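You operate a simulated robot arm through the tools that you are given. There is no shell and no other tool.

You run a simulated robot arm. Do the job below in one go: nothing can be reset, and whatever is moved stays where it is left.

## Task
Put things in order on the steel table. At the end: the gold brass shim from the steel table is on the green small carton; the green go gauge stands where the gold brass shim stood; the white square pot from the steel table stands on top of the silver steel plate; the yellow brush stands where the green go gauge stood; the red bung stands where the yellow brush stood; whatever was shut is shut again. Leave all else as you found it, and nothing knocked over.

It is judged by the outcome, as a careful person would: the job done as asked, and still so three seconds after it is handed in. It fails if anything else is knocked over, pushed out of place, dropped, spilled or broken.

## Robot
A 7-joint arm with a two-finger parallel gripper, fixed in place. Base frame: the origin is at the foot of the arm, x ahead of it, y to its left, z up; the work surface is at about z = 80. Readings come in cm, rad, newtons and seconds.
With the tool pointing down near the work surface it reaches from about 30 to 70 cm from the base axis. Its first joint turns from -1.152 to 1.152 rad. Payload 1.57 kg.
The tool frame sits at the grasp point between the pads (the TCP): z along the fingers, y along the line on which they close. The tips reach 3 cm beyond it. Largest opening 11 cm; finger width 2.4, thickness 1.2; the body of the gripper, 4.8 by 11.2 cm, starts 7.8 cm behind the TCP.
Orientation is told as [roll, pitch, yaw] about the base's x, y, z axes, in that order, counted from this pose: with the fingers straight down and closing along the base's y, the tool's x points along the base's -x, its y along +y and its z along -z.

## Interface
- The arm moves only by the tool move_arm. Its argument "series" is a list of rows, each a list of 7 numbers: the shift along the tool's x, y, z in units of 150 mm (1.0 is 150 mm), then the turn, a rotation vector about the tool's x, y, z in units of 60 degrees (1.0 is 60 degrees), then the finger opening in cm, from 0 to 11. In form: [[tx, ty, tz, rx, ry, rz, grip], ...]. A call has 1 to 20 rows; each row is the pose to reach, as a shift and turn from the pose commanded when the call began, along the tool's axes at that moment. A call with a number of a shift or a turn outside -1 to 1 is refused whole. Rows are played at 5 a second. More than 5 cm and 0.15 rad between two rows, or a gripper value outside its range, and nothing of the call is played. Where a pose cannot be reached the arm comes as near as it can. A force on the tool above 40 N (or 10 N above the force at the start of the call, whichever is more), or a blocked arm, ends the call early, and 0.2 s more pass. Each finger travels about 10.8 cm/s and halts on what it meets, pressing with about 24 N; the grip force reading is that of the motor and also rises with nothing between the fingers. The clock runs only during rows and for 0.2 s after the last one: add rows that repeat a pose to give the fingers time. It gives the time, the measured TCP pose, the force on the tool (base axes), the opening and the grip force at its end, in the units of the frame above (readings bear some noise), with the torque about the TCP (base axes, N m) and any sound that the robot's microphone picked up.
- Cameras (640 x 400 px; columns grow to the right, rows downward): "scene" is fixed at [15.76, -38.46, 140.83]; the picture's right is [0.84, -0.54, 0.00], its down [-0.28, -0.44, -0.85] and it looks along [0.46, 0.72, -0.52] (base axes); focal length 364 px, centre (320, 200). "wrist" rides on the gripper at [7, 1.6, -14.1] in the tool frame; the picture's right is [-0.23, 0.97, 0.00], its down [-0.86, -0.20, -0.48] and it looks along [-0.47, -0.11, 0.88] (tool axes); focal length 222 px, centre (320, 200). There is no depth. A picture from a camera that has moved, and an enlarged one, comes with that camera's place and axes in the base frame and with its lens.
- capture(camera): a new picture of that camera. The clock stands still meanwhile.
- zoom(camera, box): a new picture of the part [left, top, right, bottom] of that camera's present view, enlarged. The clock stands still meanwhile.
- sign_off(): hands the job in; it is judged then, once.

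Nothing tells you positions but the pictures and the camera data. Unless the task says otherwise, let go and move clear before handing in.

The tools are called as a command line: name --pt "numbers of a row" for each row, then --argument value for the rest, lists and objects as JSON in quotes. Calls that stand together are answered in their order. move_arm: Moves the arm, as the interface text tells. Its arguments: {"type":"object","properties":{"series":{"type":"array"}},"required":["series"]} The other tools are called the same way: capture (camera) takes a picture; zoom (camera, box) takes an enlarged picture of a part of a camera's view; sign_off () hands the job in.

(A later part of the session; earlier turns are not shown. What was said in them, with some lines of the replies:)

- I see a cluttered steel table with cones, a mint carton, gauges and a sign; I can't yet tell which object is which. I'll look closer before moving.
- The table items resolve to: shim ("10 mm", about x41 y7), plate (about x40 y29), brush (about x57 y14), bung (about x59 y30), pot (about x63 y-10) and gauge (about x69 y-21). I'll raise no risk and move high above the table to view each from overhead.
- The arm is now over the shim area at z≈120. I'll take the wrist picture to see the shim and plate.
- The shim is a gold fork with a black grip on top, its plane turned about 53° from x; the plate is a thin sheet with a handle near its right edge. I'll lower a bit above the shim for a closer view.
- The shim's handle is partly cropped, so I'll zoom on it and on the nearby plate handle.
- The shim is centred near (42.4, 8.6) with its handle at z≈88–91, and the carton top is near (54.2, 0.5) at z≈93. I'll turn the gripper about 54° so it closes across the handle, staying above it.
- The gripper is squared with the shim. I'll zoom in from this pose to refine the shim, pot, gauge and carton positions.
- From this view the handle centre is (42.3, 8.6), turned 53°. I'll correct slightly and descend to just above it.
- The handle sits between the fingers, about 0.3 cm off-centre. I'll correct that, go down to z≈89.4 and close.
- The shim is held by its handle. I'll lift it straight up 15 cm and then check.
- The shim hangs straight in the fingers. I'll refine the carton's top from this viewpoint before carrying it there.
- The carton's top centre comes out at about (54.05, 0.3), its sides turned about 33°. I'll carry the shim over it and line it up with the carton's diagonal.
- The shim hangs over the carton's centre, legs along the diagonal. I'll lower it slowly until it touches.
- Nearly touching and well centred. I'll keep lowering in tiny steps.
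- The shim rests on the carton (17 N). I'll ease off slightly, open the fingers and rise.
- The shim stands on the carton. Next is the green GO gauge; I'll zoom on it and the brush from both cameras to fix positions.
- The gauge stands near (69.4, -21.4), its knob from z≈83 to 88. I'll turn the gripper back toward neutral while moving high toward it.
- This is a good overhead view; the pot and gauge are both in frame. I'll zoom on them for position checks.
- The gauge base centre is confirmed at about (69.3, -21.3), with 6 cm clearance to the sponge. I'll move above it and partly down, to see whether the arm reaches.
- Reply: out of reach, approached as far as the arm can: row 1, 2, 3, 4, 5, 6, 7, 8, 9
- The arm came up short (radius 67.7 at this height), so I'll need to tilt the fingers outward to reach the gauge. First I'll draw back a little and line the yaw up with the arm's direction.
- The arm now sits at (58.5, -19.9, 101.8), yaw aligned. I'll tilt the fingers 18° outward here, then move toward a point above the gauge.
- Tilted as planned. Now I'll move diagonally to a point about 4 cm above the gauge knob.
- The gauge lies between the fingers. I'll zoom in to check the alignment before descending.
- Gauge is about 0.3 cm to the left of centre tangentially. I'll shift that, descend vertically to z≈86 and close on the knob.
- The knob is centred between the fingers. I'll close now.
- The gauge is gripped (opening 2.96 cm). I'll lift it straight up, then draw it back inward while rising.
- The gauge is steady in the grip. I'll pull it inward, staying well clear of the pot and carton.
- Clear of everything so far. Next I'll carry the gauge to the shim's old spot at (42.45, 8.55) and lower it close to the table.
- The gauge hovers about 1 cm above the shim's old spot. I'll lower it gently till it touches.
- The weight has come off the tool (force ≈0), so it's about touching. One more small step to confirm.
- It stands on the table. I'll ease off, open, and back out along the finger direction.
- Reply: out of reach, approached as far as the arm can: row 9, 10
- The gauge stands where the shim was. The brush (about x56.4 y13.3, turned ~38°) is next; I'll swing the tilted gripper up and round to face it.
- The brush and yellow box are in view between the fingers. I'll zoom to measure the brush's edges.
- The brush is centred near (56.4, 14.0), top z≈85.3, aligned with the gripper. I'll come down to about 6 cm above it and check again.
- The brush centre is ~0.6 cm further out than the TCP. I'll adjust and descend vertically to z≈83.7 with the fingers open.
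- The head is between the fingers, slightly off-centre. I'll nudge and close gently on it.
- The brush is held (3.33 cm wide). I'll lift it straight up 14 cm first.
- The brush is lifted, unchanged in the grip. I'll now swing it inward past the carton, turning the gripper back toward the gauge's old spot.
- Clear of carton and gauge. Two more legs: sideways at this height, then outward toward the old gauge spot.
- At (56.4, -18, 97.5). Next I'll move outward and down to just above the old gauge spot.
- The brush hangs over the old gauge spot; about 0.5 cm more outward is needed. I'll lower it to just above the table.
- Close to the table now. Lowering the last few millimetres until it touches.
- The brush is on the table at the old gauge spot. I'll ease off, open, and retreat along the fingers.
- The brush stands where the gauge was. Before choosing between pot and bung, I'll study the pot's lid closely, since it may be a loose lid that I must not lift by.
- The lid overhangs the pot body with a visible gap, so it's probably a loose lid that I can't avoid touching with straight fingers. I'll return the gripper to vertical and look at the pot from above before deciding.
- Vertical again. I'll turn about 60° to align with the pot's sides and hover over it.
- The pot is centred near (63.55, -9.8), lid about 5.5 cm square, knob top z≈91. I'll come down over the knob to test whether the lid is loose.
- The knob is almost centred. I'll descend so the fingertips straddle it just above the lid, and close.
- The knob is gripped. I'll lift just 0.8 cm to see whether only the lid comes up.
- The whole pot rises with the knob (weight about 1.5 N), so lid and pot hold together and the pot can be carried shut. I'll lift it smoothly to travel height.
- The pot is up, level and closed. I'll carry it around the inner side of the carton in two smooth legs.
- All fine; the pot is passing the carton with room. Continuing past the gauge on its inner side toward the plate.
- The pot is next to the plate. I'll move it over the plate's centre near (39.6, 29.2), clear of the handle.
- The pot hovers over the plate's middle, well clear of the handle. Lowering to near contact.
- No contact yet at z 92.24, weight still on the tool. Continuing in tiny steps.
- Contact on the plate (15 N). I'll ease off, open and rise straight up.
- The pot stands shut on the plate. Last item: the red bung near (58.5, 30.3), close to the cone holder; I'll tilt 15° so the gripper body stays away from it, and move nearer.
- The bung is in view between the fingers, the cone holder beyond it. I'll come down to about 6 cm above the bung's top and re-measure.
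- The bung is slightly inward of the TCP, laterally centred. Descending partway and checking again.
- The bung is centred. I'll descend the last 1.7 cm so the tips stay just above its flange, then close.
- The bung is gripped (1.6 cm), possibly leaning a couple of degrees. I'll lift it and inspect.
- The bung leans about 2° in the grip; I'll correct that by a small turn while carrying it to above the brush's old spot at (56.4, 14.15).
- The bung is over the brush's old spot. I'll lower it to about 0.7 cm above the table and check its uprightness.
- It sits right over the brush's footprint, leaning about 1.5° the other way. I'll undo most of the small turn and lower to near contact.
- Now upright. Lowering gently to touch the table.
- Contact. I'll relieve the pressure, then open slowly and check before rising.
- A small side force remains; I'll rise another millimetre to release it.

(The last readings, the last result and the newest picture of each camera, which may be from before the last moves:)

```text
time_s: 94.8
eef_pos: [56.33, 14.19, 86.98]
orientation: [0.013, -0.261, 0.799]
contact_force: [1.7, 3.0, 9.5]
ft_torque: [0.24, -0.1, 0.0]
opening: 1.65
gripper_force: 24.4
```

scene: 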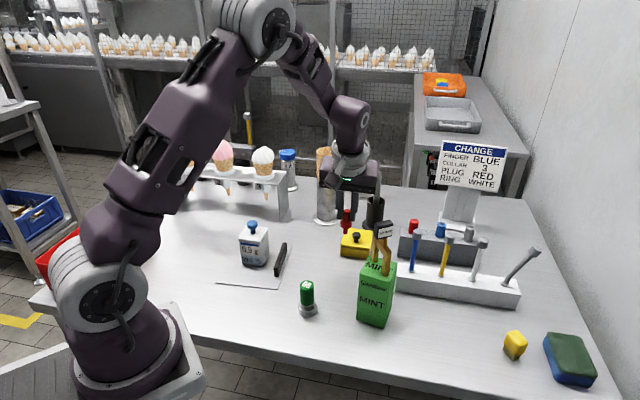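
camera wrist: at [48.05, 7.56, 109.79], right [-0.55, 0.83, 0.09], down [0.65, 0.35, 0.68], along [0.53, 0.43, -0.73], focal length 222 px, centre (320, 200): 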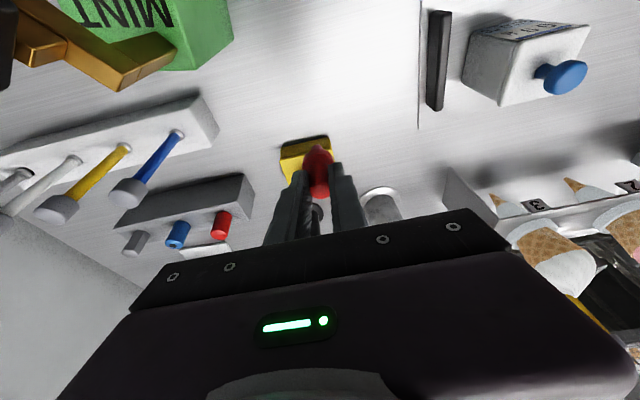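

move_arm --pt "-0.002 0 -0.006 0 0 0 0.8" --pt "-0.002 0 -0.006 0 0 0 0.8"

zoom --camera "scene" --box '[325, 230, 365, 275]'

zoom --camera "wrist" --box '[260, 100, 400, 220]'

```text
time_s: 95.4
eef_pos: [56.37, 14.17, 86.97]
orientation: [0.014, -0.26, 0.799]
contact_force: [-0.5, -0.4, -0.8]
ft_torque: [0.02, 0.01, -0.01]
opening: 1.65
gripper_force: 24.6
```

```text
8.89 times, centred on (345, 252) of scene
camera zoom: at [15.76, -38.46, 140.83], right [0.84, -0.54, 0.0], down [-0.28, -0.44, -0.85], along [0.46, 0.72, -0.52], focal length 3232 px, centre (98, -267)
```

zoom: 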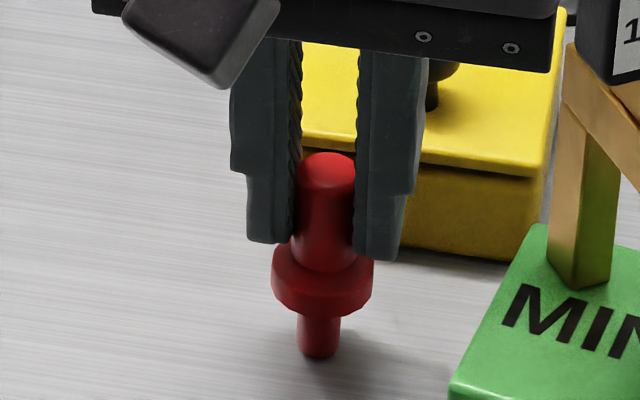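

```text
3.33 times, centred on (330, 160) of wrist
camera zoom: at [48.1, 7.81, 98.83], right [-0.55, 0.83, 0.07], down [0.64, 0.36, 0.68], along [0.54, 0.42, -0.73], focal length 740 px, centre (287, 333)
```

zoom: 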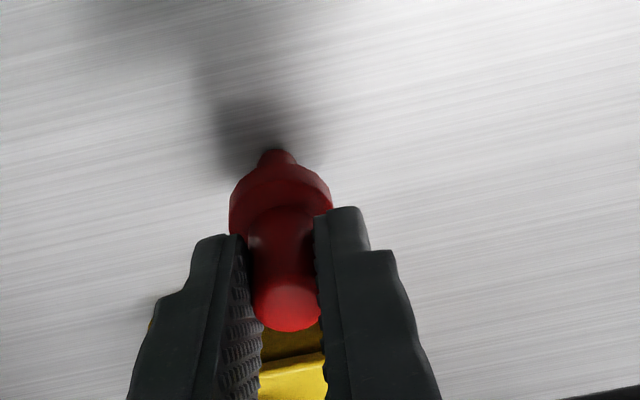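

Force is zero, bung barely off the table. I'll lower half a millimetre, open slowly, then rise along the fingers.

move_arm --pt "0.001 0 0.003 0 0 0 0.8" --pt "0.001 0 0.003 0 0 0 1.6" --pt "0.001 0 0.003 0 0 0 1.9" --pt "0.001 0 0.003 0 0 0 2.3" --pt "0.001 0 0.003 0 0 0 2.9" --pt "0.001 0 0.003 0 0 0 3.6" --pt "0.001 0 0.003 0 0 0 4" --pt "0.001 0 0.003 0 0 0 4"

zoom --camera "scene" --box '[325, 230, 365, 275]'

zoom --camera "wrist" --box '[260, 100, 400, 220]'

```text
time_s: 97.2
eef_pos: [56.46, 14.24, 86.94]
orientation: [0.014, -0.261, 0.798]
contact_force: [0.0, 0.6, -0.3]
ft_torque: [0.0, 0.01, 0.01]
opening: 4.02
gripper_force: 0.1
```

```text
8.89 times, centred on (345, 252) of scene
camera zoom: at [15.76, -38.46, 140.83], right [0.84, -0.54, 0.0], down [-0.28, -0.44, -0.85], along [0.46, 0.72, -0.52], focal length 3232 px, centre (98, -267)
```

zoom: 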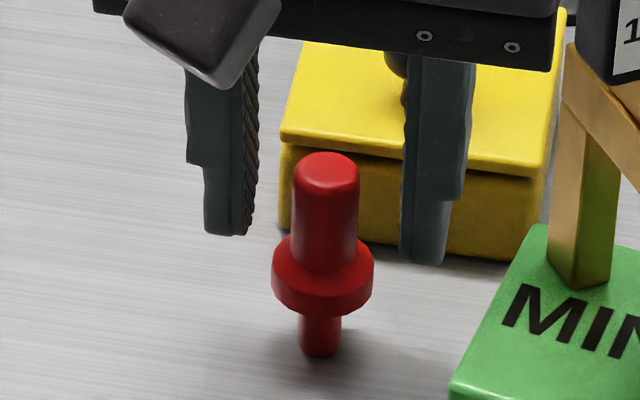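

```text
3.33 times, centred on (330, 160) of wrist
camera zoom: at [48.15, 7.85, 98.79], right [-0.55, 0.83, 0.07], down [0.64, 0.36, 0.68], along [0.54, 0.42, -0.73], focal length 740 px, centre (287, 333)
```

zoom: 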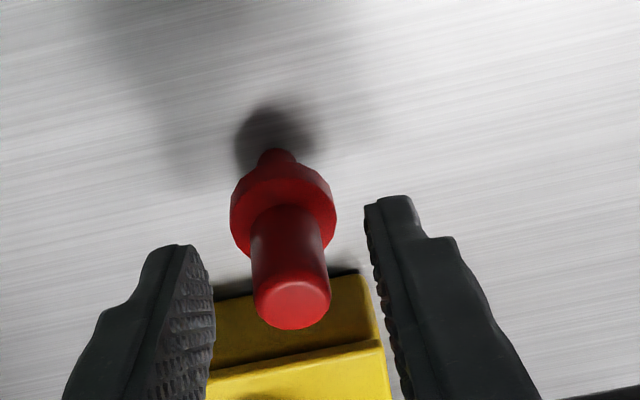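

The bung stands free and upright. I'll back out along the finger direction and view the whole scene.

move_arm --pt "0 0 -0.08 0 0 0 4" --pt "0 0 -0.22 0 0 0 4" --pt "0 0 -0.42 0 0 0 4" --pt "0 0 -0.65 0 0 0 4" --pt "0 0 -0.85 0 0 0 4" --pt "0 0 -0.95 0 0 0 4" --pt "0 0 -0.95 0 0 0 4"

capture --camera "scene"

capture --camera "wrist"

zoom --camera "scene" --box '[280, 200, 440, 340]'

zoom --camera "scene" --box '[400, 200, 600, 390]'

```text
time_s: 98.8
eef_pos: [53.91, 11.77, 100.64]
orientation: [0.013, -0.261, 0.8]
contact_force: [0.2, -0.8, 0.4]
ft_torque: [-0.03, 0.01, 0.02]
opening: 4.02
gripper_force: 0.0
```

```text
taken
```

scene: 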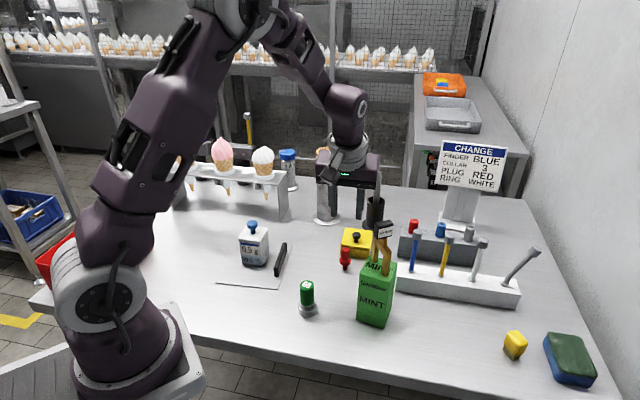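

```text
taken
camera wrist: at [45.73, 5.17, 112.6], right [-0.55, 0.83, 0.07], down [0.64, 0.36, 0.68], along [0.54, 0.42, -0.73], focal length 222 px, centre (320, 200)
```

wrist: 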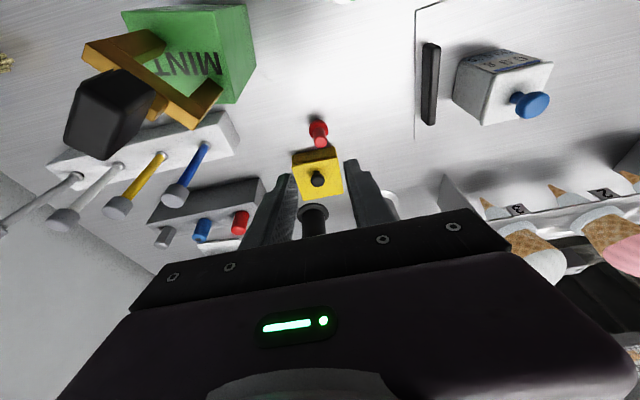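

```text
2.86 times, centred on (360, 270) of scene
camera zoom: at [15.76, -38.46, 140.83], right [0.84, -0.54, 0.0], down [-0.28, -0.44, -0.85], along [0.46, 0.72, -0.52], focal length 1039 px, centre (206, 0)
```

zoom: 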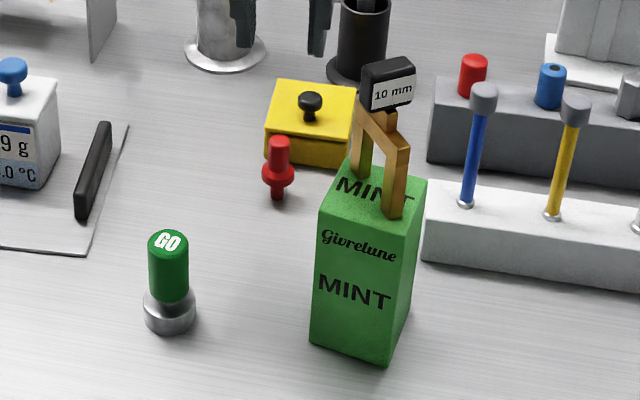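

```text
2.11 times, centred on (500, 295) of scene
camera zoom: at [15.76, -38.46, 140.83], right [0.84, -0.54, 0.0], down [-0.28, -0.44, -0.85], along [0.46, 0.72, -0.52], focal length 766 px, centre (-59, 0)
```

zoom: 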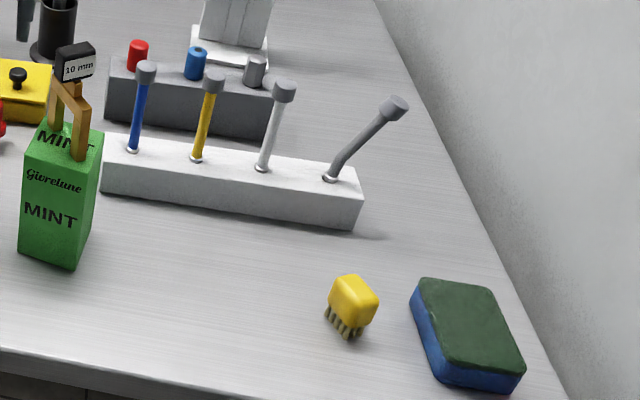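

All five moves check out in the pictures: shim on the carton, gauge on the shim's spot, brush on the gauge's spot, bung on the brush's spot, and the pot, still shut, on the plate. Nothing was left open, everything else is undisturbed and the gripper is clear, so I'm handing in.

sign_off

```text
The job is handed in.
```

The job is handed in, and the last pictures before sign-off showed everything standing where you asked:

- **Gold brass shim:** standing on top of the green carton, set across its diagonal.
- **Green go gauge:** standing where the shim stood.
- **White square pot:** standing near the middle of the silver steel plate, beside the handle. I carried it by its lid knob, and the lid stayed on throughout.
- **Yellow brush:** standing on its bristles where the gauge stood.
- **Red bung:** standing upright where the brush stood. I took "red bung" to mean the flanged stopper on the table, not the red plug in the grey block.

Nothing was opened, so nothing needed shutting again. I saw nothing else knocked over or shifted. The gripper was open and clear of everything when I handed in.
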